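You operate a simulated robot arm through the tools that you are given. There is no shell and no other tool.

You are at the controls of a simulated robot arm. One attempt, no reset.

TASK
Stop the pump unit for service: vent valve open, pipe link and tank cap on the mat.
Fine: the mat on the pump unit; red switch off first; leave the ballast knob alone.

It is judged by the outcome, as a careful person would: the job done as asked, and still so three seconds after it is handed in. It fails if anything else is knocked over, pushed out of place, dropped, spilled or broken. A push-on lid holds only when it is set on centred and level and pressed home; a screw cap is set on level and turned clockwise until tight.

THE ROBOT
A 6-joint arm with a three-finger gripper, fixed in place. Base frame: the origin is on the floor under the middle of its stand, x ahead of it, y to its left, z up. Lengths are in mm, angles in rad, forces in N, time in s.
It reaches about 1213 mm from its shoulder. Its first joint turns from -2.897 to 2.897 rad. Payload 4.89 kg.
Tool frame: the origin (TCP) lies between the finger pads and is the grasp point; the fingertips stand 30 mm ahead of it; z points along the fingers, y is the line along which they close. The gripper opens to 164 mm; its body begins 125 mm behind the TCP.
Orientation is that of the tool frame in the base frame, as a unit quaternion [x, y, z, w]. With the fingers straight down and closing along the base's y, the tool's x points along the base's -x, its y along +y and its z along -z.

THE INTERFACE
- The arm moves only by the tool move_arm. Its argument "deltas" is a list of rows, each a list of 2 entries, a list of its own where there are three numbers: the shift along the tool's x, y, z in mm, then the turn, a rotation vector about the tool's x, y, z in rad. In form: [[[tx, ty, tz], [rx, ry, rz]], ...]. A call has 1 to 20 rows; each row is the pose to reach, as a shift and turn from the pose commanded when the call began, along the tool's axes at that moment. "claw" is the closure in counts, from 0 (fully open) to 255 (shut), set as the call begins (left out, the last holds). Rows are played at 5 a second. More than 50 mm and 0.15 rad between two rows, or a gripper value outside its range, and nothing of the call is played. Where a pose cannot be reached the arm comes as near as it can. A force on the tool above 40 N (or 10 N above the force at the start of the call, whichever is more), or a blocked arm, ends the call early, and 0.2 s more pass. Each finger travels about 108 mm/s and halts on what it meets, pressing with about 42 N; the grip force reading is that of the motor and also rises with nothing between the fingers. The clock runs only during rows and for 0.2 s after the last one: add rows that repeat a pose to give the fingers time. It gives the time, the measured TCP pose, the force on the tool (base axes), the opening and the grip force at its end, in the units of the frame above (readings bear some noise), with the torque about the TCP (base axes, N m) and any sound that the robot's microphone picked up.
- Cameras (640 x 400 px; columns grow to the right, rows downward): "scene" is fixed at [48.5, -500.3, 1254.6]; the picture's right is [0.81, -0.59, 0.00], its down [-0.17, -0.24, -0.96] and it looks along [0.56, 0.77, -0.29] (base axes); focal length 368 px, centre (320, 200). "wrist" rides on the gripper at [76, -2, -152] in the tool frame; the picture's right is [0.02, 1.00, 0.00], its down [-0.88, 0.02, -0.47] and it looks along [-0.47, 0.01, 0.88] (tool axes); focal length 247 px, centre (320, 200).
- capture(camera): a new picture of that camera. It takes no simulated time.
- move_column(by): moves the trunk up (or, below 0, down) by that many mm; the arm rides with it, the base frame stays. It gives what a move gives, with no picture.
- point_at(camera, pixels): for up to 12 pixels [column, row] of the newest picture of that camera ("zoom" is the newest enlarged one), the place [x, y, z] in the base frame of the surface seen there, good to about 2 mm. It takes no simulated time.
- inspect(camera, box): a new picture of the part [left, top, right, bottom] of that camera's present view, enlarged. It takes no simulated time.
- sign_off(): hands the job in; it is judged then, once.

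Leave the gripper open and the arm clear of the work at the hand-in unless told otherwise.

The tools are called after ">>>" as name(argument=value, ...) on one line, values as JSON. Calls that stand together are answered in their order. move_arm: Moves the arm, as the interface text tells. Its arguments: {"type":"object","properties":{"deltas":{"type":"array"},"claw":{"type":"number"}},"required":["deltas"]} The other tools are called the same way: move_column (by) moves the trunk up or down; capture (camera) takes a picture; point_at (camera, pixels) gives the place of the surface under pixels of a picture; inspect (camera, box) takes an enlarged picture of a part of a camera's view; sign_off () hands the job in.

At the start:

```text
clock: 0.0
tool_pos: [537.4, 491.3, 1223.9]
tcp_rot: [0.0, 1.0, 0.0, 0.0]
ft_force: [-0.1, -0.2, -0.7]
wrist_torque: [0.0, 0.02, 0.01]
finger_gap: 163.9
finger_force: 0.1
trunk travel left (down, up): [-225.0, 165.0]
```

scene: 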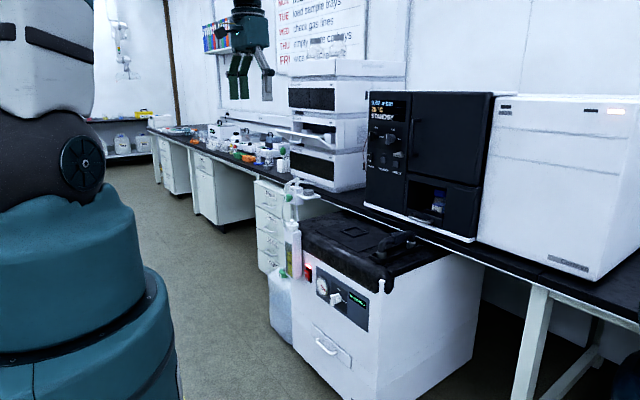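
wrist: 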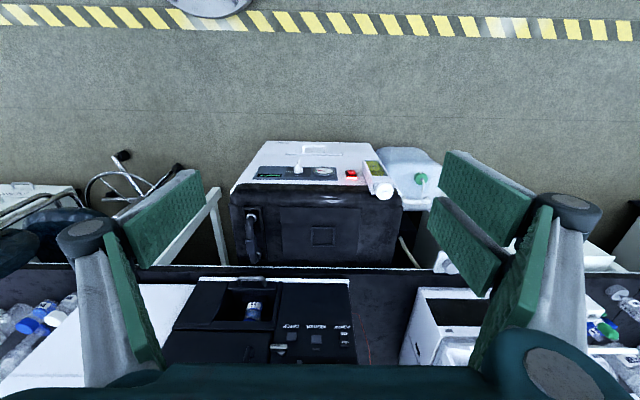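

I see the pump unit in the scene picture around (370,290), with a black mat on top, a front panel with gauge, red switch and knob, and a side tank/bottle. I'll look closer before moving anything.

>>> inspect(camera="scene", box=[250, 160, 450, 285])

>>> inspect(camera="wrist", box=[220, 130, 460, 280])

```text
3.20 times, centred on (350, 222) of scene
```

zoom: 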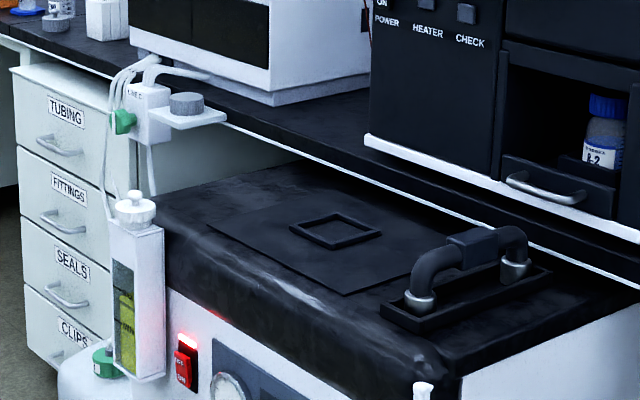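

```text
2.67 times, centred on (340, 205) of wrist
```

zoom: 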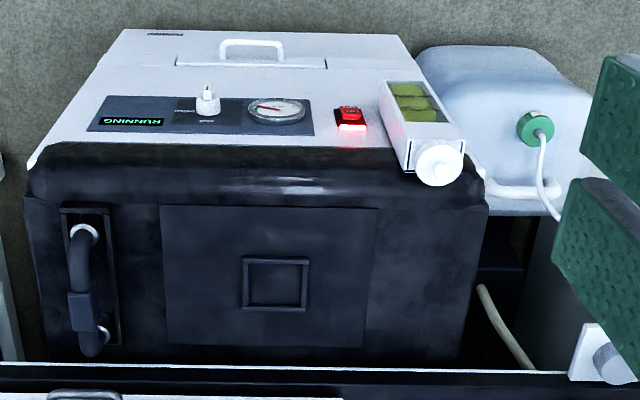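

The unit has a mat with a square frame, a U-shaped pipe in two sockets, a red lit switch, a gauge, a white knob, and a sight-glass tank with a white cap. I need to find the vent valve and the labels, so I'll enlarge several parts.

>>> inspect(camera="scene", box=[270, 175, 334, 215])

>>> inspect(camera="scene", box=[296, 250, 392, 310])

>>> inspect(camera="scene", box=[365, 220, 429, 260])

>>> inspect(camera="scene", box=[262, 215, 326, 285])

>>> inspect(camera="scene", box=[260, 0, 380, 75])

>>> inspect(camera="scene", box=[360, 85, 460, 150])

```text
10.00 times, centred on (302, 195) of scene
```

zoom: 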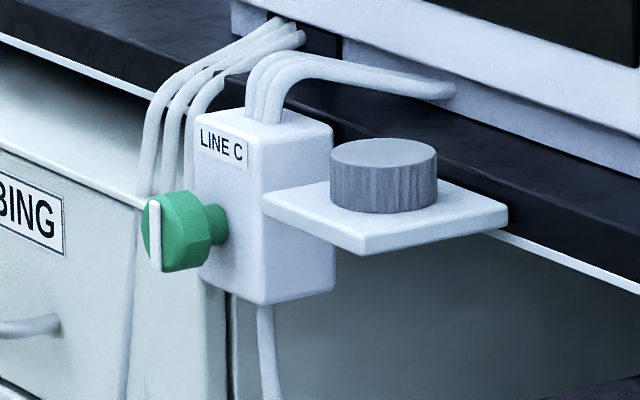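

```text
6.67 times, centred on (344, 280) of scene
```

zoom: 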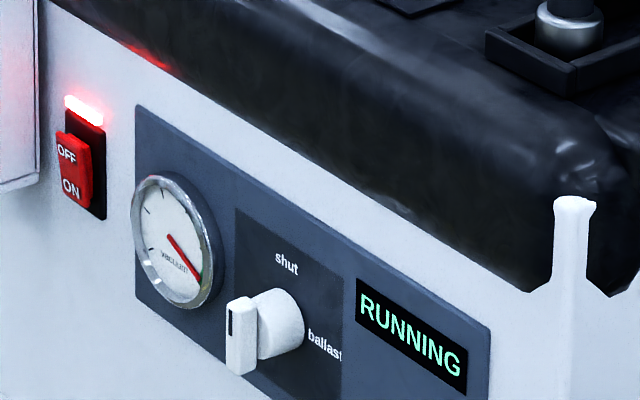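

```text
10.00 times, centred on (397, 240) of scene
```

zoom: 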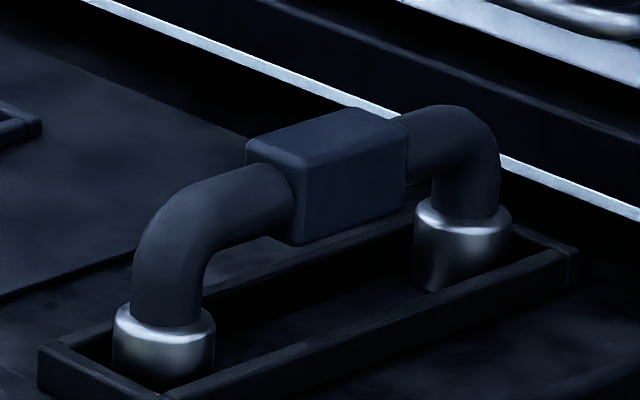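

```text
5.71 times, centred on (294, 250) of scene
```

zoom: 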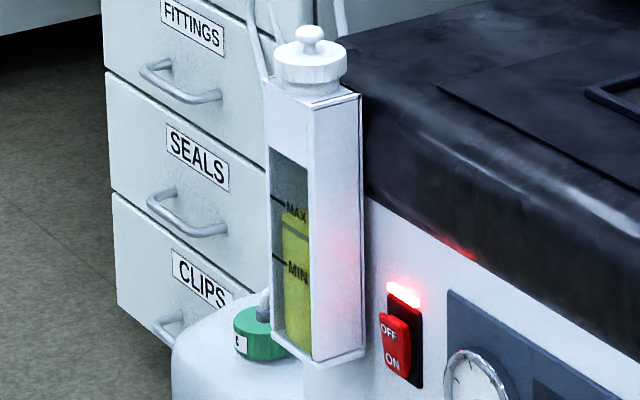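

```text
5.33 times, centred on (320, 38) of scene
```

zoom: 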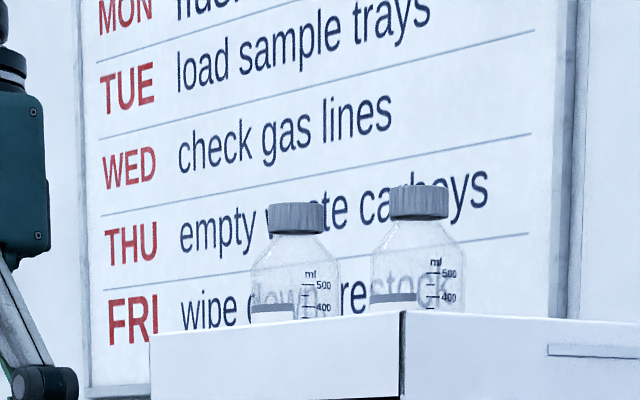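

```text
6.15 times, centred on (410, 118) of scene
```

zoom: 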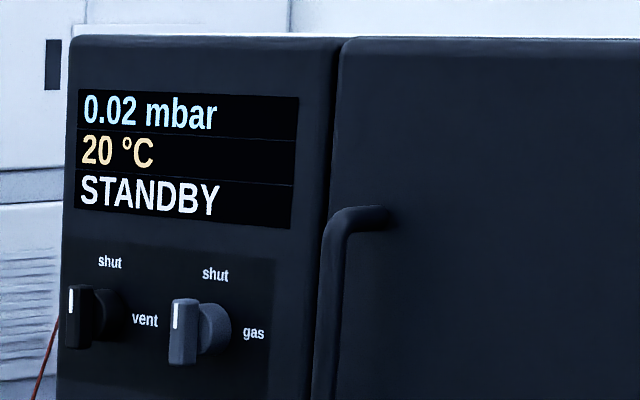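

The oven behind carries a panel with two small knobs: the left one goes shut/vent, the right one shut/gas, both pointing to "shut". The pump's own knob goes shut/ballast, and that one I must not touch. Now I'll measure the places in a fresh scene picture.

>>> capture(camera="scene")

>>> capture(camera="wrist")

>>> inspect(camera="scene", box=[360, 110, 424, 180])

```text
taken
```

scene: 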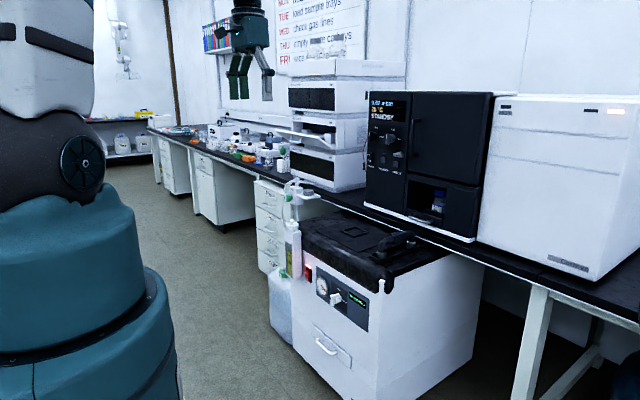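

```text
taken
```

wrist: 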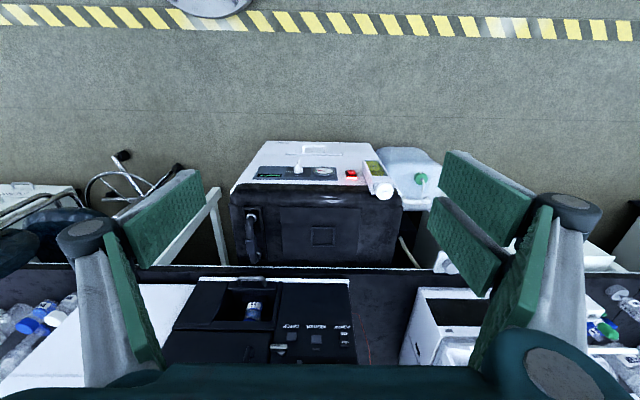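

```text
5.71 times, centred on (392, 145) of scene
```

zoom: 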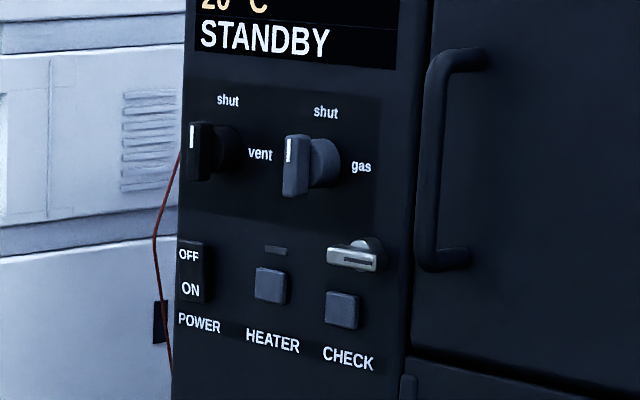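

Newest zoom shows the oven panel clearly. I'll measure the vent knob at zoom (200,150), its panel, and the neighbours.

>>> point_at(camera="zoom", pixels=[[192, 135], [194, 172], [206, 150], [230, 150], [228, 100], [260, 155], [250, 200], [297, 165], [291, 150], [190, 90], [350, 258], [435, 150]])

>>> inspect(camera="scene", box=[262, 215, 326, 285])

```text
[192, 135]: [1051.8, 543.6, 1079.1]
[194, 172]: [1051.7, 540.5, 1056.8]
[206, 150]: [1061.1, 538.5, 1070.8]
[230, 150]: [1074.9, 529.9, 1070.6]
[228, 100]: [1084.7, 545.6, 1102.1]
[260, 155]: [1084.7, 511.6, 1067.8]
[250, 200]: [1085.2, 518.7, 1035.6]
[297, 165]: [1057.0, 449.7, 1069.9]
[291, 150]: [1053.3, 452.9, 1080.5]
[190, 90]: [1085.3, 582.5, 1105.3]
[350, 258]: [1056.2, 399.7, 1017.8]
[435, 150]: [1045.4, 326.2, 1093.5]
```

```text
5.71 times, centred on (294, 250) of scene
```

zoom: 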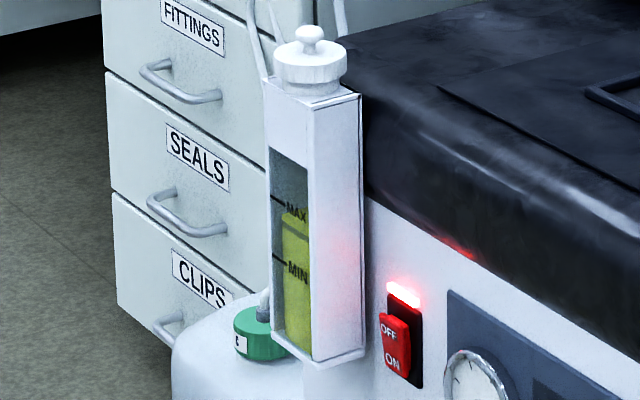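

Now I'll measure the cap (zoom (311,60)), tank body, red switch halves "OFF" (388,330) and "ON" (392,363), and the cover edge.

>>> point_at(camera="zoom", pixels=[[311, 30], [311, 48], [285, 50], [310, 75], [278, 75], [346, 72], [345, 93], [340, 200], [388, 325], [393, 365], [413, 370], [403, 294]])

>>> inspect(camera="wrist", box=[220, 170, 420, 280])

```text
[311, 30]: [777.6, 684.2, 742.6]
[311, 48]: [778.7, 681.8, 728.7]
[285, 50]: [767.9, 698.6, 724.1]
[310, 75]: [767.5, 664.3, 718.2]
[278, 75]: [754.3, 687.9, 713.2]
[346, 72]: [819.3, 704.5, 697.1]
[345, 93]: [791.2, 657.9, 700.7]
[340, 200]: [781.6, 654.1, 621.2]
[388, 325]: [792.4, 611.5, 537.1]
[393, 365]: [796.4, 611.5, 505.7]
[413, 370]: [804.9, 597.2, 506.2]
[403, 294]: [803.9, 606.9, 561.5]
```

```text
3.20 times, centred on (320, 225) of wrist
```

zoom: 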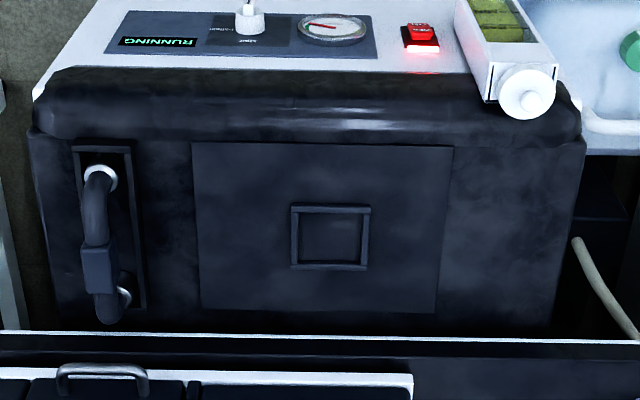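

Measuring the mat corners (193,143),(453,147),(435,313),(202,308), the square frame, the pipe link and the bench edge in this wrist zoom.

>>> point_at(camera="zoom", pixels=[[198, 148], [446, 152], [430, 306], [208, 302], [295, 210], [365, 267], [332, 238], [97, 205], [98, 265], [110, 300], [100, 180], [300, 340]])

>>> inspect(camera="wrist", box=[230, 195, 280, 275])

```text
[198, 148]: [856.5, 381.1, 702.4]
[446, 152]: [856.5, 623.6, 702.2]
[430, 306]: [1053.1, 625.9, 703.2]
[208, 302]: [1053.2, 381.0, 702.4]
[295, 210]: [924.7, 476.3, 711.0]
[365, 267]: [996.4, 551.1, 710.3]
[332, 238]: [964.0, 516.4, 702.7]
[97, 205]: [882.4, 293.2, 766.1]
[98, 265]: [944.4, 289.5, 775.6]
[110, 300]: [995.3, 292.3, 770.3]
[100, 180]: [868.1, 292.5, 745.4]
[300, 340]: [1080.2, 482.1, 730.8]
```

```text
5.00 times, centred on (255, 235) of wrist
```

zoom: 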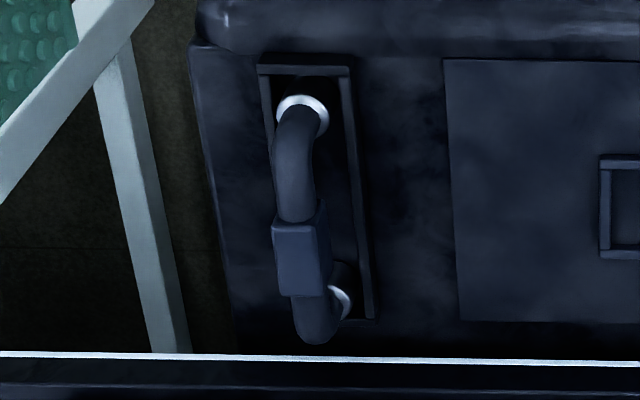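

Let me look at the gripper's fingers to understand their width and which side carries two, and zoom hard on the cap to see whether it is threaded or push-on.

>>> inspect(camera="scene", box=[210, 0, 300, 110])

>>> inspect(camera="scene", box=[280, 213, 308, 240])

>>> inspect(camera="wrist", box=[350, 150, 420, 210])

```text
3.64 times, centred on (255, 55) of scene
```

zoom: 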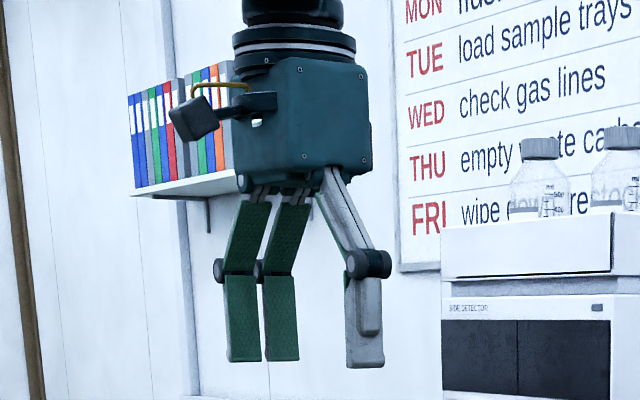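

```text
14.81 times, centred on (294, 226) of scene
```

zoom: 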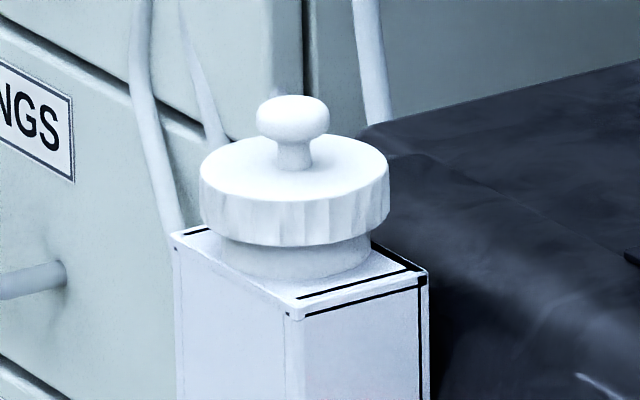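

```text
6.67 times, centred on (385, 180) of wrist
```

zoom: 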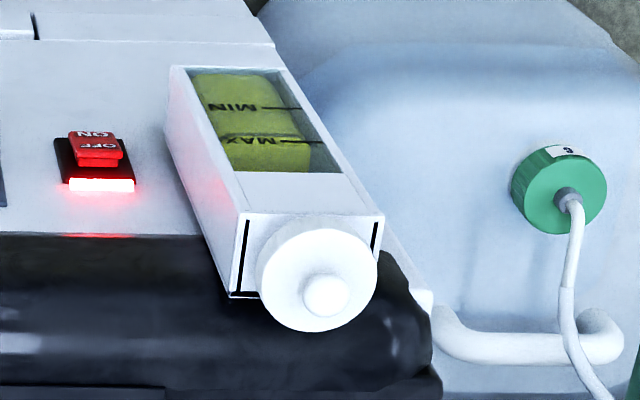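

The cap has a fluted rim and a neck under it, so it is most likely a screw cap. The mat lies at x 856–1055, y 380–625, z≈702. The red switch rocker sticks out at its OFF (top) end at about (792, 609, 537). First I'll lower the trunk by 200 mm so that the low switch is in comfortable reach; the space under the gripper is empty.

>>> move_column(by=-200)

```text
clock: 2.2
tool_pos: [539.3, 490.5, 1024.7]
tcp_rot: [0.0, 1.0, 0.001, -0.001]
ft_force: [0.6, -0.1, 0.2]
wrist_torque: [0.01, 0.01, -0.01]
finger_gap: 163.9
finger_force: 0.0
trunk travel left (down, up): [-25.0, 365.0]
```

Trunk is down. Before swinging the tool forward I'll check how close the carboy, gauge, ballast knob and tank are to the switch area.

>>> inspect(camera="scene", box=[262, 240, 358, 320])

```text
5.00 times, centred on (310, 280) of scene
```

zoom: 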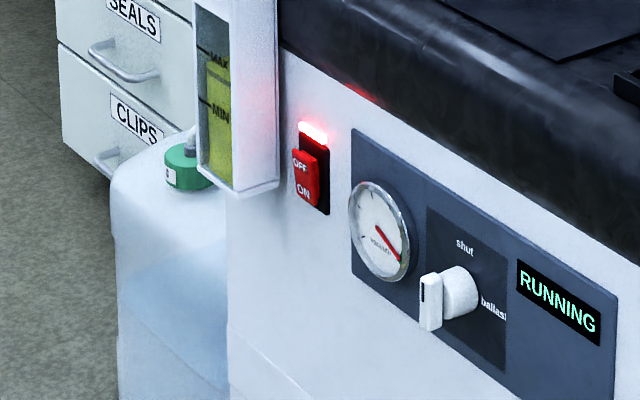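

>>> point_at(camera="zoom", pixels=[[118, 200], [150, 260], [170, 160], [302, 158], [305, 192], [318, 170], [352, 225], [432, 300], [380, 230], [197, 100], [277, 120], [330, 100]])

```text
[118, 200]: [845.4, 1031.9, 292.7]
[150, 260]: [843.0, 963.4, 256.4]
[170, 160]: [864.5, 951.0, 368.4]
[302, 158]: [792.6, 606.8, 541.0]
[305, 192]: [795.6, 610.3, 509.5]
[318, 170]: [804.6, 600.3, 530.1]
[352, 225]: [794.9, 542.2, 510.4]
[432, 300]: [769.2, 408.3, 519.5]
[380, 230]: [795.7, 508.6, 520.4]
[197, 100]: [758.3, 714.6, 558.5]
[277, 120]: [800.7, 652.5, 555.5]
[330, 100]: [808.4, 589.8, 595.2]
```

The carboy is far off (y>950), the gauge edge is at y≈548 and the tank wall at y≈653, so the switch corridor at y≈606 is clear. I'll swing the tool to point forward (+x), closing the fingers, stopping at about (640, 606, 600).

>>> move_arm(deltas=[[[-9.2, 10.5, 38.6], [0, -0.1428, 0]], [[-18.4, 21, 77.3], [0, -0.2856, 0]], [[-27.5, 31.5, 115.9], [0, -0.4284, 0]], [[-36.7, 42, 154.5], [0, -0.5712, 0]], [[-45.9, 52.5, 193.2], [0, -0.714, 0]], [[-55.1, 63, 231.8], [0, -0.8568, 0]], [[-64.3, 73.5, 270.5], [0, -0.9996, 0]], [[-73.5, 84, 309.1], [0, -1.1424, 0]], [[-82.6, 94.5, 347.7], [0, -1.2852, 0]], [[-91.8, 105, 386.4], [0, -1.428, 0]], [[-101, 115.5, 425], [0, -1.5708, 0]], [[-101, 115.5, 425], [0, -1.5708, 0]]], claw=255)

```text
clock: 4.8
tool_pos: [683.8, 702.3, 632.7]
tcp_rot: [0.0, 0.707, 0.0, 0.707]
ft_force: [-0.2, 0.3, -0.7]
wrist_torque: [-0.01, -0.24, -0.08]
finger_gap: 0.0
finger_force: 41.9
out of reach, approached as far as the arm can: row 8, 9, 10, 11, 12
trunk travel left (down, up): [-25.0, 365.0]
```

The arm stopped short at (684, 702, 633) with the right orientation, saying some rows were out of reach. I'll look at how the arm stands.

>>> capture(camera="scene")

>>> capture(camera="wrist")

```text
taken
```

scene: 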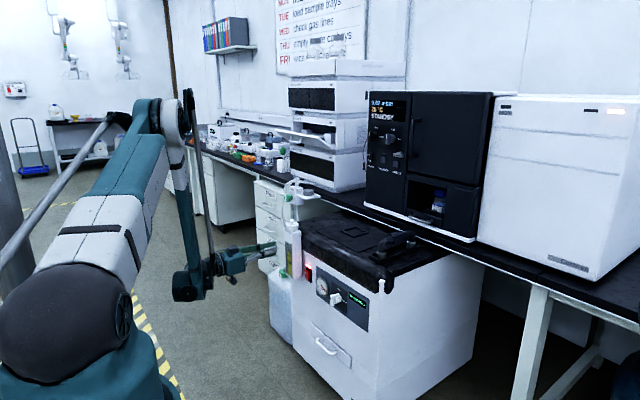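

```text
taken
```

wrist: 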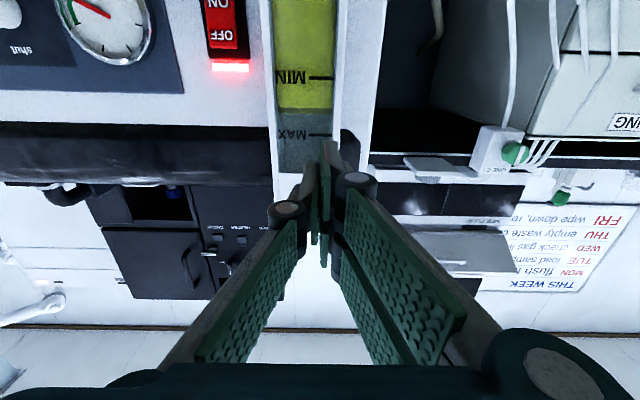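

The forearm is folded close, so the nearest point in front of the switch seems to be inside the arm's minimum distance with the trunk that low. I'll raise the trunk again by 150 mm; the gripper tip stays 40 mm in front of the tank, so straight up is clear.

>>> move_column(by=150)

```text
clock: 6.5
tool_pos: [684.7, 701.4, 783.6]
tcp_rot: [0.002, 0.707, -0.002, 0.707]
ft_force: [0.2, -0.1, -0.3]
wrist_torque: [0.02, -0.05, 0.01]
finger_gap: 0.0
finger_force: 42.5
trunk travel left (down, up): [-175.0, 215.0]
```

I'll send one null row to learn whether the commanded pose now equals this measured pose or the one that was not reached.

>>> move_arm(deltas=[[[0, 0, 0], [0, 0, 0]]])

```text
clock: 6.9
tool_pos: [683.1, 702.1, 784.3]
tcp_rot: [0.0, 0.707, 0.0, 0.707]
ft_force: [-0.9, -0.6, 0.2]
wrist_torque: [0.0, -0.01, 0.02]
finger_gap: 0.0
finger_force: 42.3
trunk travel left (down, up): [-175.0, 215.0]
```

The commanded pose equals the measured one. Now I'll go sideways and down to (684, 606, 578), staying 40 mm in front of tank and gauge.

>>> move_arm(deltas=[[[41.2, -19.2, 0], [0, 0, 0]], [[82.4, -38.4, 0], [0, 0, 0]], [[123.6, -57.6, 0], [0, 0, 0]], [[164.8, -76.8, 0], [0, 0, 0]], [[206, -96, 0], [0, 0, 0]], [[206, -96, 0], [0, 0, 0]]])

>>> capture(camera="wrist")

>>> capture(camera="scene")

```text
clock: 8.3
tool_pos: [733.6, 704.1, 659.5]
tcp_rot: [0.001, 0.707, -0.001, 0.707]
ft_force: [-19.3, -2.3, 1.0]
wrist_torque: [0.0, -0.21, 0.02]
finger_gap: 0.1
finger_force: 45.0
out of reach, approached as far as the arm can: row 1, 2, 3, 4, 5, 6
trunk travel left (down, up): [-175.0, 215.0]
```

```text
taken
```

wrist: 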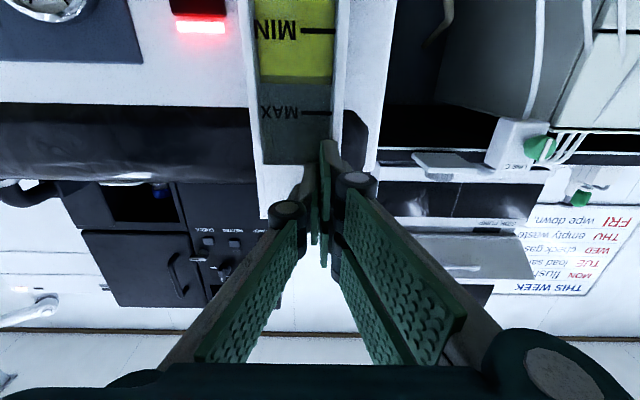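

```text
taken
```

scene: 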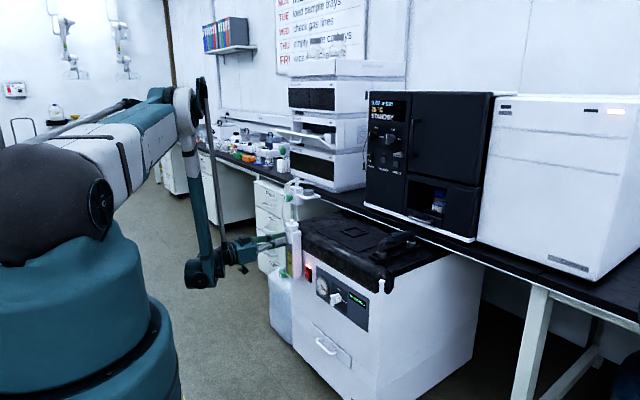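

The tip has touched the tank front (−19 N in x): the arm would not follow because with the tool pointing exactly along +x here the wrist is almost straight (singular). I'll back straight off the tank and turn the tool to the left about the vertical (so the wrist swings toward the robot's side), which should free it.

>>> move_arm(deltas=[[[0, 0, -10], [-0.04, 0, 0]], [[0, 0, -22], [-0.12, 0, 0]], [[0, 0, -34], [-0.24, 0, 0]], [[0, -10, -46], [-0.36, 0, 0]]])

>>> capture(camera="scene")

```text
clock: 9.3
tool_pos: [744.0, 790.3, 673.8]
tcp_rot: [-0.127, 0.697, 0.127, 0.695]
ft_force: [-1.2, -0.3, 0.8]
wrist_torque: [0.03, -0.02, -0.04]
finger_gap: 0.0
finger_force: 45.1
out of reach, approached as far as the arm can: row 1, 2, 3, 4
trunk travel left (down, up): [-175.0, 215.0]
```

```text
taken
```

scene: 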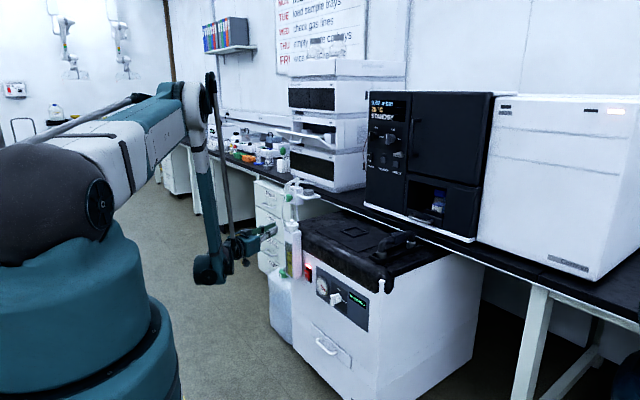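

The tool swung to the left of the tank instead (now at (744, 790, 674), force near zero). I'll check that the tank is unharmed before lifting clear.

>>> inspect(camera="scene", box=[220, 200, 330, 290])

>>> capture(camera="wrist")

```text
4.44 times, centred on (275, 245) of scene
```

zoom: 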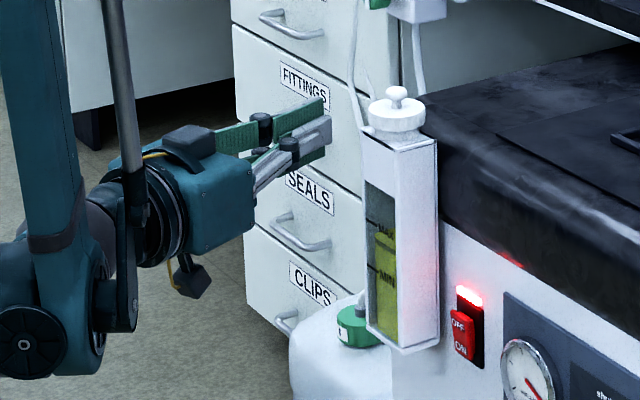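

```text
taken
```

wrist: 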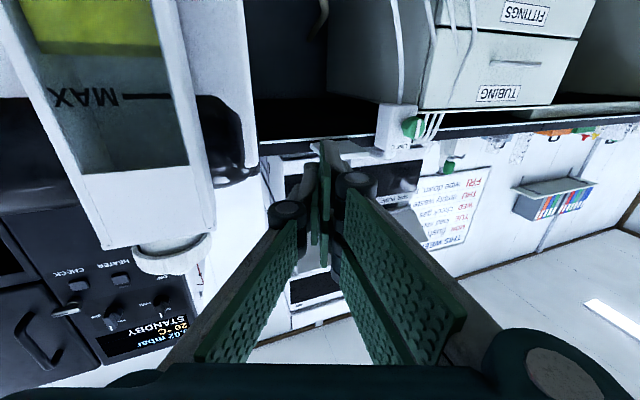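

The tank is undisturbed. The forearm is hanging vertical with the tool horizontal; the wrist evidently cannot bend further, so low targets need the tool pitched down. I'll first lift straight up with the trunk, clear of the tank top (cap top z≈743).

>>> move_column(by=150)

```text
clock: 11.1
tool_pos: [742.7, 790.9, 824.1]
tcp_rot: [-0.125, 0.697, 0.125, 0.695]
ft_force: [0.0, 1.2, -0.5]
wrist_torque: [0.0, -0.01, -0.05]
finger_gap: 0.0
finger_force: 45.1
trunk travel left (down, up): [-325.0, 65.0]
```

Now at z=824, clear of everything. I'll back off while pitching the tool 45° downward.

>>> move_arm(deltas=[[[-5, -5, -16], [0, 0.131, 0]], [[-10, -9, -32], [0, 0.262, 0]], [[-15, -14, -48], [0, 0.393, 0]], [[-20, -19, -64], [0, 0.524, 0]], [[-25, -23, -80], [0, 0.654, 0]], [[-30, -28, -96], [0, 0.785, 0]]])

```text
clock: 12.5
tool_pos: [662.6, 730.0, 854.1]
tcp_rot: [-0.164, 0.909, 0.068, 0.376]
ft_force: [0.7, 0.6, -0.4]
wrist_torque: [-0.06, 0.03, -0.01]
finger_gap: 0.2
finger_force: 45.2
out of reach, approached as far as the arm can: row 1, 2
trunk travel left (down, up): [-325.0, 65.0]
```

That pose was reached exactly. Now I'll turn the tool back to point straight along +x (45° down) and move in front of the switch at about (670, 606, 660), keeping ~60 mm in front of the tank.

>>> move_arm(deltas=[[[27.1, -19.8, 18.5], [0.0421, 0, 0.0421]], [[54.2, -39.6, 37.1], [0.0842, 0, 0.0842]], [[81.3, -59.4, 55.6], [0.1264, 0, 0.1264]], [[108.5, -79.2, 74.2], [0.1685, 0, 0.1685]], [[135.6, -99, 92.7], [0.2107, 0, 0.2107]], [[162.7, -118.8, 111.3], [0.2528, 0, 0.2528]], [[162.7, -118.8, 111.3], [0.2528, 0, 0.2528]]])

>>> capture(camera="wrist")

>>> capture(camera="scene")

```text
clock: 14.1
tool_pos: [702.2, 654.4, 672.1]
tcp_rot: [0.001, 0.924, -0.002, 0.382]
ft_force: [0.3, 0.3, 0.0]
wrist_torque: [-0.03, 0.0, -0.02]
finger_gap: 0.0
finger_force: 45.0
out of reach, approached as far as the arm can: row 3, 4, 5, 6, 7
trunk travel left (down, up): [-325.0, 65.0]
```

```text
taken
```

wrist: 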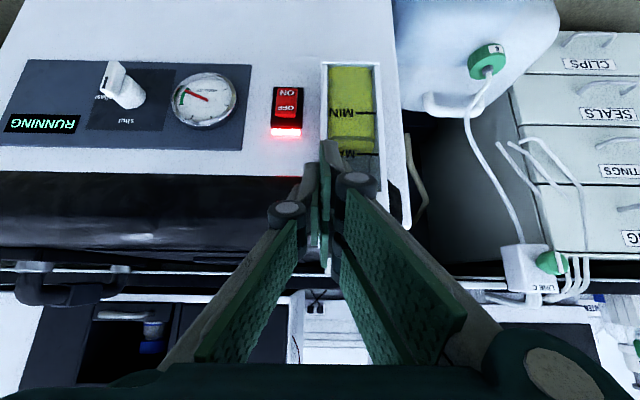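

```text
taken
```

scene: 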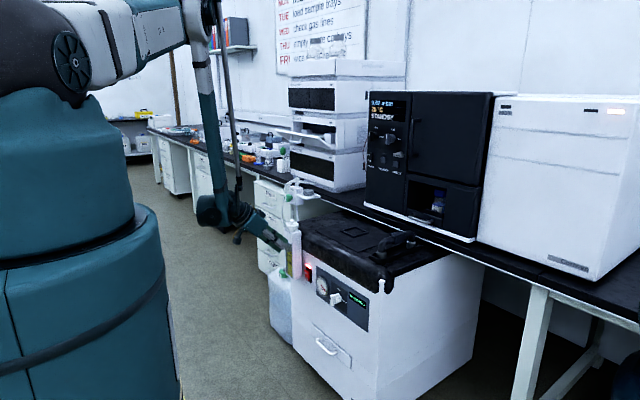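

Again a limit: in all three stopped poses the forearm hangs just vertical, so it seems it cannot fold inward past vertical. The cure is to have the shoulder low and the elbow high. I'll first raise the arm itself to about (680, 606, 860), away from the tank, then lower the trunk.

>>> move_arm(deltas=[[[-25, 0, -25], [0, 0, 0]], [[-50, 0, -50], [0, 0, 0]], [[-72, -5, -75], [0, 0, 0]], [[-90, -20, -100], [0, 0, 0]], [[-105, -35, -125], [0, 0, 0]], [[-117.4, -48, -148.5], [0, 0, 0]], [[-117.4, -48, -148.5], [0, 0, 0]]])

```text
clock: 15.7
tool_pos: [682.3, 604.4, 862.2]
tcp_rot: [0.001, 0.924, -0.001, 0.383]
ft_force: [0.0, -0.4, 0.1]
wrist_torque: [0.06, 0.03, 0.07]
finger_gap: 0.0
finger_force: 45.2
trunk travel left (down, up): [-325.0, 65.0]
```

Reached. The switch is ~90 mm ahead of the fingertips in x; lowering the trunk by 310 mm brings the tool to about z=552 in front of the pump's front face, with free space all along.

>>> move_column(by=-310)

>>> capture(camera="wrist")

>>> inspect(camera="scene", box=[220, 200, 360, 320])

```text
clock: 18.8
tool_pos: [681.8, 605.8, 552.6]
tcp_rot: [0.0, 0.924, 0.0, 0.383]
ft_force: [-0.3, 0.5, 0.8]
wrist_torque: [-0.01, -0.02, -0.01]
finger_gap: 0.0
finger_force: 45.0
trunk travel left (down, up): [-15.0, 375.0]
```

```text
taken
```

wrist: 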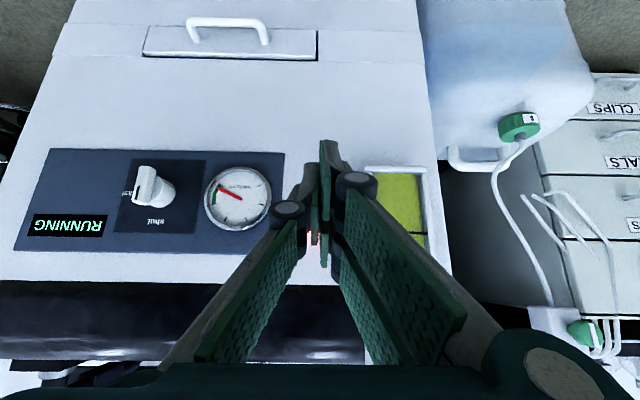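

```text
3.33 times, centred on (290, 260) of scene
```

zoom: 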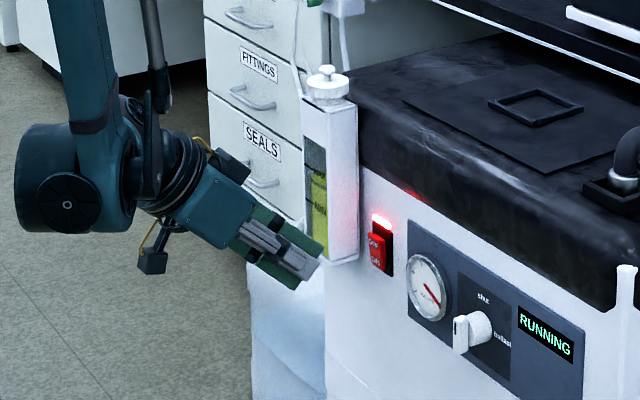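

Good, now the closed tip sits in front of the switch. I'll measure where the fingertips are using the scene zoom: thumb tip near (316,262), lower tip near (297,285), upper finger near (290,230).

>>> point_at(camera="zoom", pixels=[[317, 262], [305, 276], [296, 286], [272, 281], [268, 212], [290, 235], [315, 256], [300, 262], [340, 185], [376, 240], [378, 260], [390, 222]])

>>> point_at(camera="wrist", pixels=[[326, 145], [345, 150], [318, 240], [312, 180], [327, 240], [302, 200]])

```text
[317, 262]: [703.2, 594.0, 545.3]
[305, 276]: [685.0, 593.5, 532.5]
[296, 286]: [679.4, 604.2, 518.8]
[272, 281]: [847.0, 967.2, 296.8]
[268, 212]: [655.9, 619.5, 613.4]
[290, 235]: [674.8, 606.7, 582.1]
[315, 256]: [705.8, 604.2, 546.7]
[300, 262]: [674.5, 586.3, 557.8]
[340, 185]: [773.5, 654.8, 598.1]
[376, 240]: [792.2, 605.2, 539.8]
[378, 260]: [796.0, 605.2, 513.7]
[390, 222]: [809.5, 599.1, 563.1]
```

```text
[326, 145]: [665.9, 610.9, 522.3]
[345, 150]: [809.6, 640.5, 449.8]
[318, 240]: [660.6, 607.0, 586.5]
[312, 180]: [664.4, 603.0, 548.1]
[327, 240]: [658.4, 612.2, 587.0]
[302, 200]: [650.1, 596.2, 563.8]
```

The leading corner is that of the upper finger, about 40 mm ahead of the TCP in x and level with it. I'll advance to TCP (745, 600, 543), which leaves that corner ~7 mm off the OFF end of the rocker at (792, 606, 540).

>>> move_arm(deltas=[[[-12.6, -2, 17.2], [0, 0, 0]], [[-25.3, -4, 34.3], [0, 0, 0]], [[-37.9, -5.8, 51.5], [0, 0, 0]], [[-37.9, -5.8, 51.5], [0, 0, 0]]])

>>> inspect(camera="scene", box=[270, 230, 350, 310])

>>> capture(camera="wrist")

```text
clock: 19.8
tool_pos: [744.4, 599.1, 541.8]
tcp_rot: [0.0, 0.924, 0.0, 0.383]
ft_force: [-0.8, 0.1, 0.4]
wrist_torque: [-0.04, 0.0, -0.01]
finger_gap: 0.0
finger_force: 45.6
trunk travel left (down, up): [-15.0, 375.0]
```

```text
5.00 times, centred on (310, 270) of scene
```

zoom: 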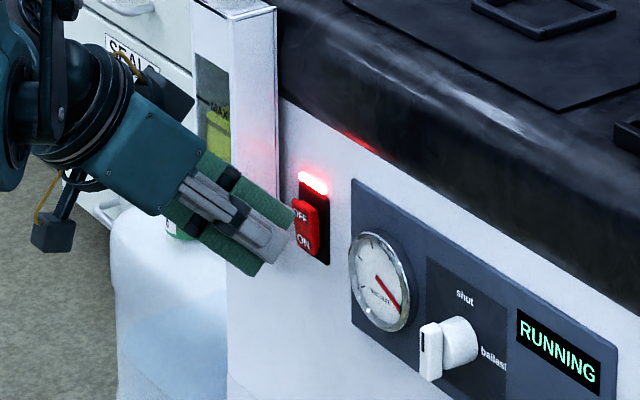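

```text
taken
```

wrist: 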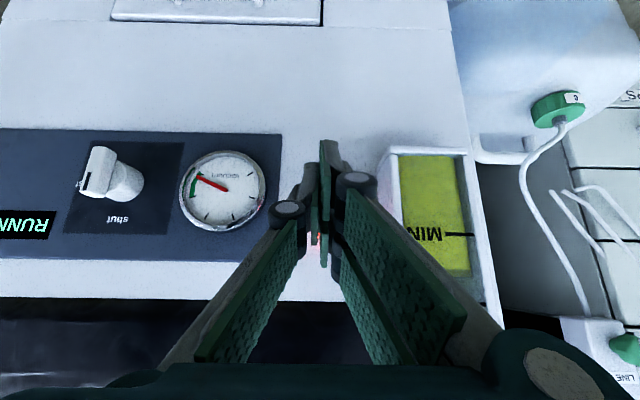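

The upper finger's corner (zoom (295,213)) sits right before the OFF end. Now I'll push along +x in small steps, up to 13 mm, and read the force and any click.

>>> move_arm(deltas=[[[-2.8, 0, 2.8], [0, 0, 0]], [[-4.9, 0, 4.9], [0, 0, 0]], [[-6.4, 0, 6.4], [0, 0, 0]], [[-7.8, 0, 7.8], [0, 0, 0]], [[-9.2, 0, 9.2], [0, 0, 0]]])

>>> inspect(camera="scene", box=[270, 230, 350, 310])

```text
clock: 20.9
tool_pos: [758.4, 599.6, 540.8]
tcp_rot: [0.0, 0.924, 0.0, 0.382]
ft_force: [0.8, 0.7, 1.1]
wrist_torque: [-0.02, 0.0, -0.01]
finger_gap: 0.0
finger_force: 45.4
trunk travel left (down, up): [-15.0, 375.0]
```

```text
5.00 times, centred on (310, 270) of scene
```

zoom: 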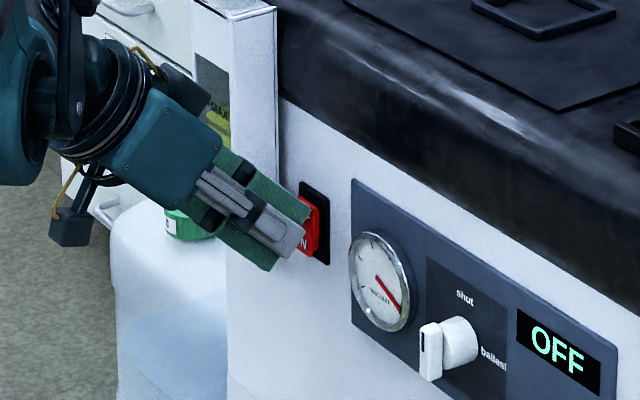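

The display now reads OFF and the lamp is out: the red switch is off. I'll withdraw along −x by 78 mm.

>>> move_arm(deltas=[[[10, 0, -10], [0, 0, 0]], [[30, 0, -30], [0, 0, 0]], [[55, 0, -55], [0, 0, 0]], [[55, 0, -55], [0, 0, 0]]])

>>> inspect(camera="scene", box=[270, 230, 370, 310])

```text
clock: 21.9
tool_pos: [679.1, 599.8, 542.8]
tcp_rot: [-0.001, 0.924, 0.001, 0.382]
ft_force: [0.4, 1.1, 0.4]
wrist_torque: [0.02, 0.04, 0.03]
finger_gap: 0.1
finger_force: 45.4
trunk travel left (down, up): [-15.0, 375.0]
```

```text
5.00 times, centred on (320, 270) of scene
```

zoom: 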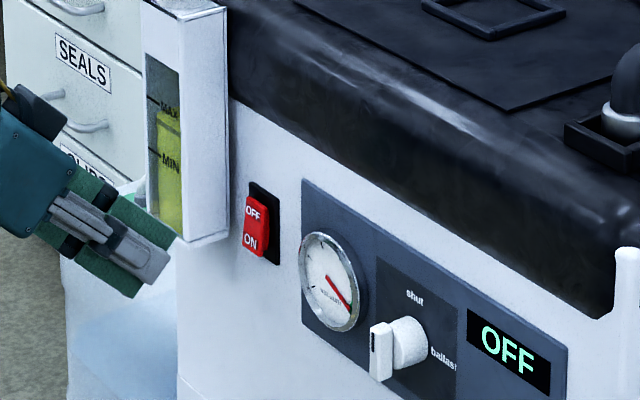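

The rocker stays in OFF, ballast knob untouched. Next the vent valve on the oven panel. I'll raise the trunk by 210 mm to bring the arm up in the free space in front of the pump.

>>> move_column(by=210)

>>> inspect(camera="scene", box=[362, 110, 426, 160])

```text
clock: 24.2
tool_pos: [679.9, 599.8, 752.6]
tcp_rot: [0.0, 0.924, 0.001, 0.383]
ft_force: [-0.3, 0.0, -0.3]
wrist_torque: [-0.02, 0.0, 0.0]
finger_gap: 0.0
finger_force: 44.8
trunk travel left (down, up): [-225.0, 165.0]
```

```text
8.00 times, centred on (394, 135) of scene
```

zoom: 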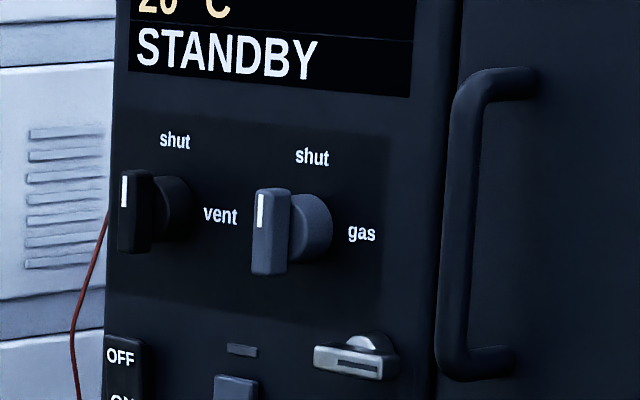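

I'll measure the vent knob's bar faces and stem accurately: front face (123,190),(130,240), side (143,215), top (140,172), stem (175,180)/(180,235).

>>> point_at(camera="zoom", pixels=[[120, 190], [130, 190], [124, 245], [131, 250], [137, 171], [150, 175], [150, 245], [140, 215], [165, 180], [185, 200], [180, 235], [122, 180]])

```text
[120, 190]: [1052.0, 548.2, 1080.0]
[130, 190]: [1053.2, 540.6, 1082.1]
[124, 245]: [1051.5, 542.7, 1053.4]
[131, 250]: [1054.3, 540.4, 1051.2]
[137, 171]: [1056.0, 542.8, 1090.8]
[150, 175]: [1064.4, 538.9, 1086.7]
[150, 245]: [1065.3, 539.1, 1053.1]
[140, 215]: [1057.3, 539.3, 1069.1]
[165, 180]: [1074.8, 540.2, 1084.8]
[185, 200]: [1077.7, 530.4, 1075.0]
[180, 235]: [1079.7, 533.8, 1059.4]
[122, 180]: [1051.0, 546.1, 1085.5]
```

The vent bar is about 12 mm wide (y 539–551), z 1049–1091, x 1051–1066, its centre at (y 545, z 1070); the gas knob's bar is 90 mm to the right. I'll check what stands to its left before choosing the opening.

>>> point_at(camera="zoom", pixels=[[50, 190], [108, 150], [116, 60], [95, 260], [60, 330], [118, 340]])

>>> move_arm(deltas=[[[-40.1, -5.5, -4.7], [0, -0.0785, 0]], [[-80.2, -11, -9.5], [0, -0.157, 0]], [[-120.3, -16.5, -14.2], [0, -0.2355, 0]], [[-160.4, -22, -19], [0, -0.314, 0]], [[-200.5, -27.5, -23.7], [0, -0.3927, 0]], [[-240.5, -33, -28.4], [0, -0.4712, 0]], [[-280.6, -38.5, -33.2], [0, -0.5498, 0]], [[-320.7, -44, -37.9], [0, -0.6283, 0]], [[-360.8, -49.5, -42.7], [0, -0.7069, 0]], [[-400.9, -55, -47.4], [0, -0.7854, 0]], [[-400.9, -55, -47.4], [0, -0.7854, 0]]], claw=146)

>>> capture(camera="wrist")

>>> capture(camera="scene")

```text
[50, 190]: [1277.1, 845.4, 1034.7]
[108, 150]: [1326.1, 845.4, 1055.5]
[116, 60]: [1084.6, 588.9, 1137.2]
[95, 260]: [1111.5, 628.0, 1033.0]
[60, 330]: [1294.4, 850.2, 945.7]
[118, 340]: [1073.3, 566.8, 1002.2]
```

```text
clock: 26.6
tool_pos: [930.0, 541.2, 1067.7]
tcp_rot: [0.001, 0.708, 0.0, 0.707]
ft_force: [0.0, 0.9, 0.4]
wrist_torque: [0.0, 0.02, 0.04]
finger_gap: 70.0
finger_force: 0.0
trunk travel left (down, up): [-225.0, 165.0]
```

```text
taken
```

wrist: 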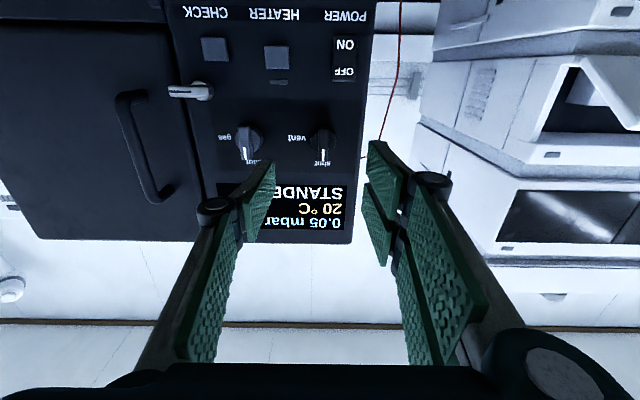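

```text
taken
```

scene: 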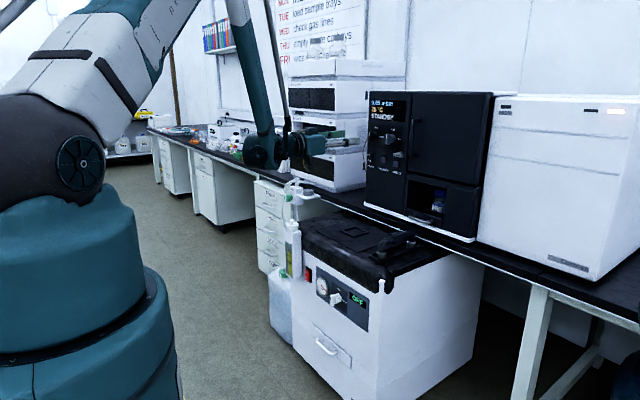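

Arrived at (930, 541, 1068), gap 70 mm. The display shows 0.05 mbar. I'll measure the vent knob from this side in a wrist zoom around (323,145).

>>> inspect(camera="wrist", box=[210, 100, 390, 212])

```text
3.56 times, centred on (300, 156) of wrist
```

zoom: 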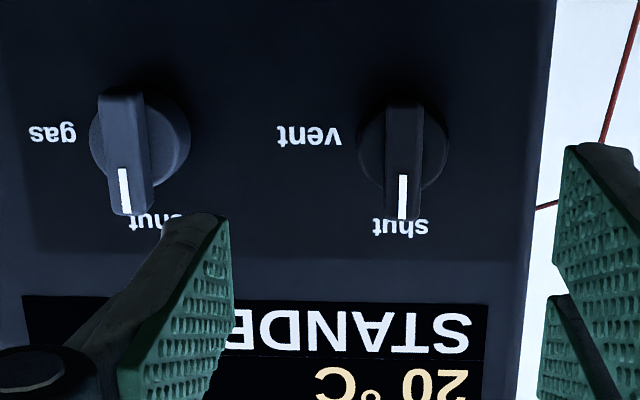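

>>> point_at(camera="zoom", pixels=[[403, 195], [403, 170], [388, 165], [419, 165], [404, 130], [404, 108], [370, 155], [440, 155], [404, 212], [228, 250], [570, 200], [575, 340]])

```text
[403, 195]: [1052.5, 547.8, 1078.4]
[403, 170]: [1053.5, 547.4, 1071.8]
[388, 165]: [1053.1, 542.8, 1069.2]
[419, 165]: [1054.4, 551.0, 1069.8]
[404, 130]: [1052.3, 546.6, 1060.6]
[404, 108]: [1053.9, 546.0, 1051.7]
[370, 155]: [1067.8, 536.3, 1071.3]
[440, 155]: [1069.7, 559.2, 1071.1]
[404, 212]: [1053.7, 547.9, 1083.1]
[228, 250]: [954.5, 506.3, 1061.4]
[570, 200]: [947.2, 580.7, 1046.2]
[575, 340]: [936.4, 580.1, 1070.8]
```

Bar centre from both views: y≈546.5, z≈1069.5. I'll advance 70 mm first with that correction and then re-read the pose.

>>> move_arm(deltas=[[[-1, 3, 35], [0, 0, 0]], [[-1.5, 4, 70], [0, 0, 0]], [[-1.5, 4, 70], [0, 0, 0]]])

>>> inspect(camera="wrist", box=[220, 100, 420, 225])

```text
clock: 27.4
tool_pos: [1004.1, 549.7, 1069.9]
tcp_rot: [0.001, 0.707, -0.001, 0.708]
ft_force: [0.2, 0.2, 0.3]
wrist_torque: [-0.01, -0.02, -0.03]
finger_gap: 70.2
finger_force: 0.1
trunk travel left (down, up): [-225.0, 165.0]
```

```text
3.20 times, centred on (320, 162) of wrist
```

zoom: 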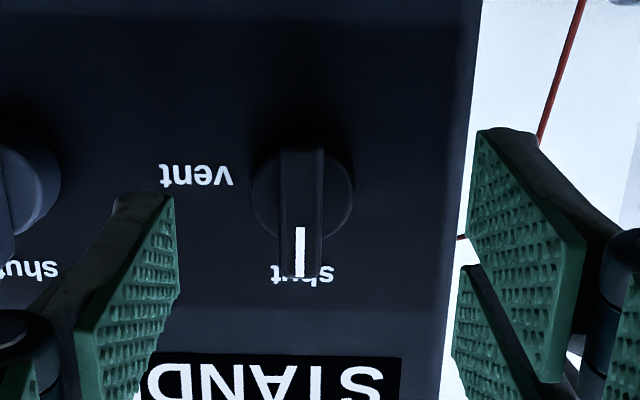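

Reads (1004, 549.7, 1069.9). I'll shift 2.5 mm to the right and go in 42 mm so that the tips pass the bar but stop ~9 mm before the panel.

>>> move_arm(deltas=[[[0, -2.5, 20], [0, 0, 0]], [[0, -2.5, 42], [0, 0, 0]], [[0, -2.5, 42], [0, 0, 0]]])

>>> capture(camera="wrist")

>>> inspect(camera="scene", box=[300, 90, 440, 190])

```text
clock: 28.2
tool_pos: [1042.6, 547.3, 1071.5]
tcp_rot: [0.0, 0.707, 0.0, 0.707]
ft_force: [0.2, 0.3, 0.4]
wrist_torque: [0.01, -0.04, -0.02]
finger_gap: 69.7
finger_force: 0.2
trunk travel left (down, up): [-225.0, 165.0]
```

```text
taken
```

wrist: 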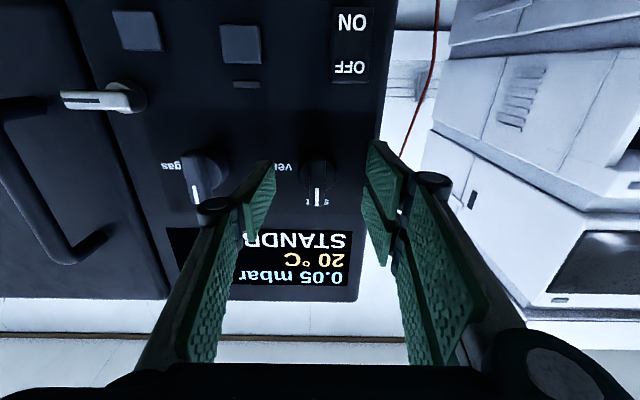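

```text
4.00 times, centred on (370, 140) of scene
```

zoom: 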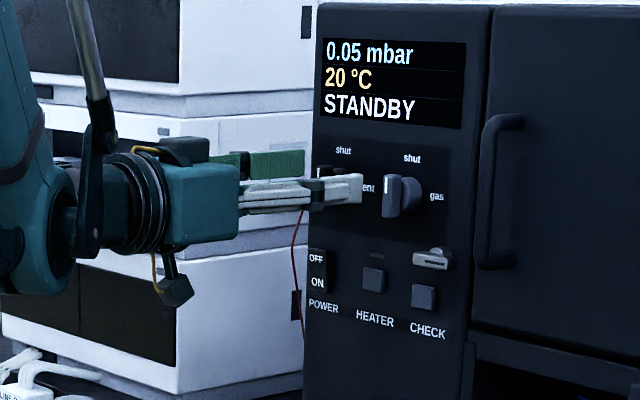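

Tips straddle the bar with ~9 mm to the panel. Closing the fingers on the bar while holding the pose.

>>> move_arm(deltas=[[[0, 0, 0], [0, 0, 0]], [[0, 0, 0], [0, 0, 0]], [[0, 0, 0], [0, 0, 0]], [[0, 0, 0], [0, 0, 0]]], claw=255)

>>> inspect(camera="wrist", box=[230, 110, 430, 235])

```text
clock: 29.2
tool_pos: [1042.2, 545.3, 1071.7]
tcp_rot: [0.001, 0.707, 0.0, 0.707]
ft_force: [-8.2, -27.4, -11.0]
wrist_torque: [-0.06, 0.28, -0.8]
finger_gap: 30.9
finger_force: 44.9
trunk travel left (down, up): [-225.0, 165.0]
```

```text
3.20 times, centred on (330, 172) of wrist
```

zoom: 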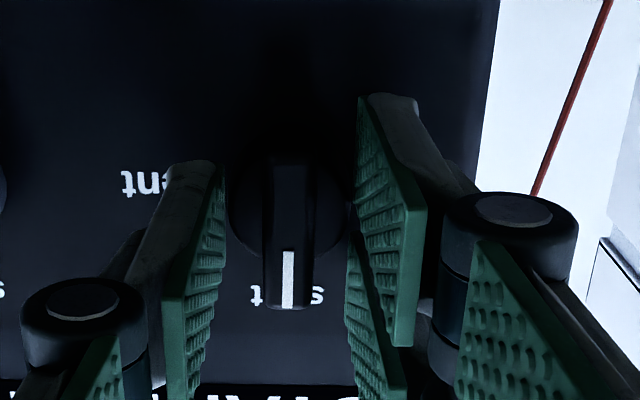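

The gap stopped at 31 mm: the tips met the round body behind the bar, not the bar itself. I'll reopen a little, draw back 9 mm so that the tips only reach the 14 mm deep bar, shift 1.5 mm to the right, and then close again.

>>> move_arm(deltas=[[[0, 0, 0], [0, 0, 0]], [[0, 0, 0], [0, 0, 0]], [[0, -1.5, -9], [0, 0, 0]], [[0, -1.5, -9], [0, 0, 0]]], claw=175)

>>> move_arm(deltas=[[[0, 0, 0], [0, 0, 0]], [[0, 0, 0], [0, 0, 0]], [[0, 0, 0], [0, 0, 0]], [[0, 0, 0], [0, 0, 0]]], claw=255)

>>> inspect(camera="wrist", box=[230, 110, 430, 235])

```text
clock: 30.2
tool_pos: [1033.3, 545.5, 1071.2]
tcp_rot: [0.001, 0.707, -0.001, 0.707]
ft_force: [0.7, 0.2, 0.1]
wrist_torque: [0.01, -0.01, 0.03]
finger_gap: 51.5
finger_force: 0.1
trunk travel left (down, up): [-225.0, 165.0]
```

```text
clock: 31.2
tool_pos: [1033.5, 545.5, 1071.5]
tcp_rot: [0.001, 0.707, -0.001, 0.707]
ft_force: [-0.7, -1.3, -0.2]
wrist_torque: [0.04, 0.0, -0.03]
finger_gap: 11.7
finger_force: 45.3
trunk travel left (down, up): [-225.0, 165.0]
```

```text
3.20 times, centred on (330, 172) of wrist
```

zoom: 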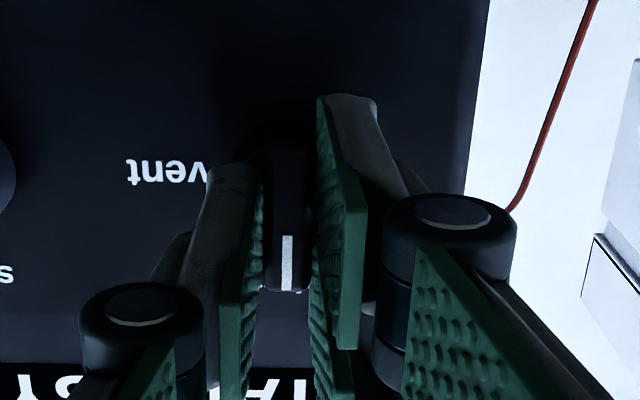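

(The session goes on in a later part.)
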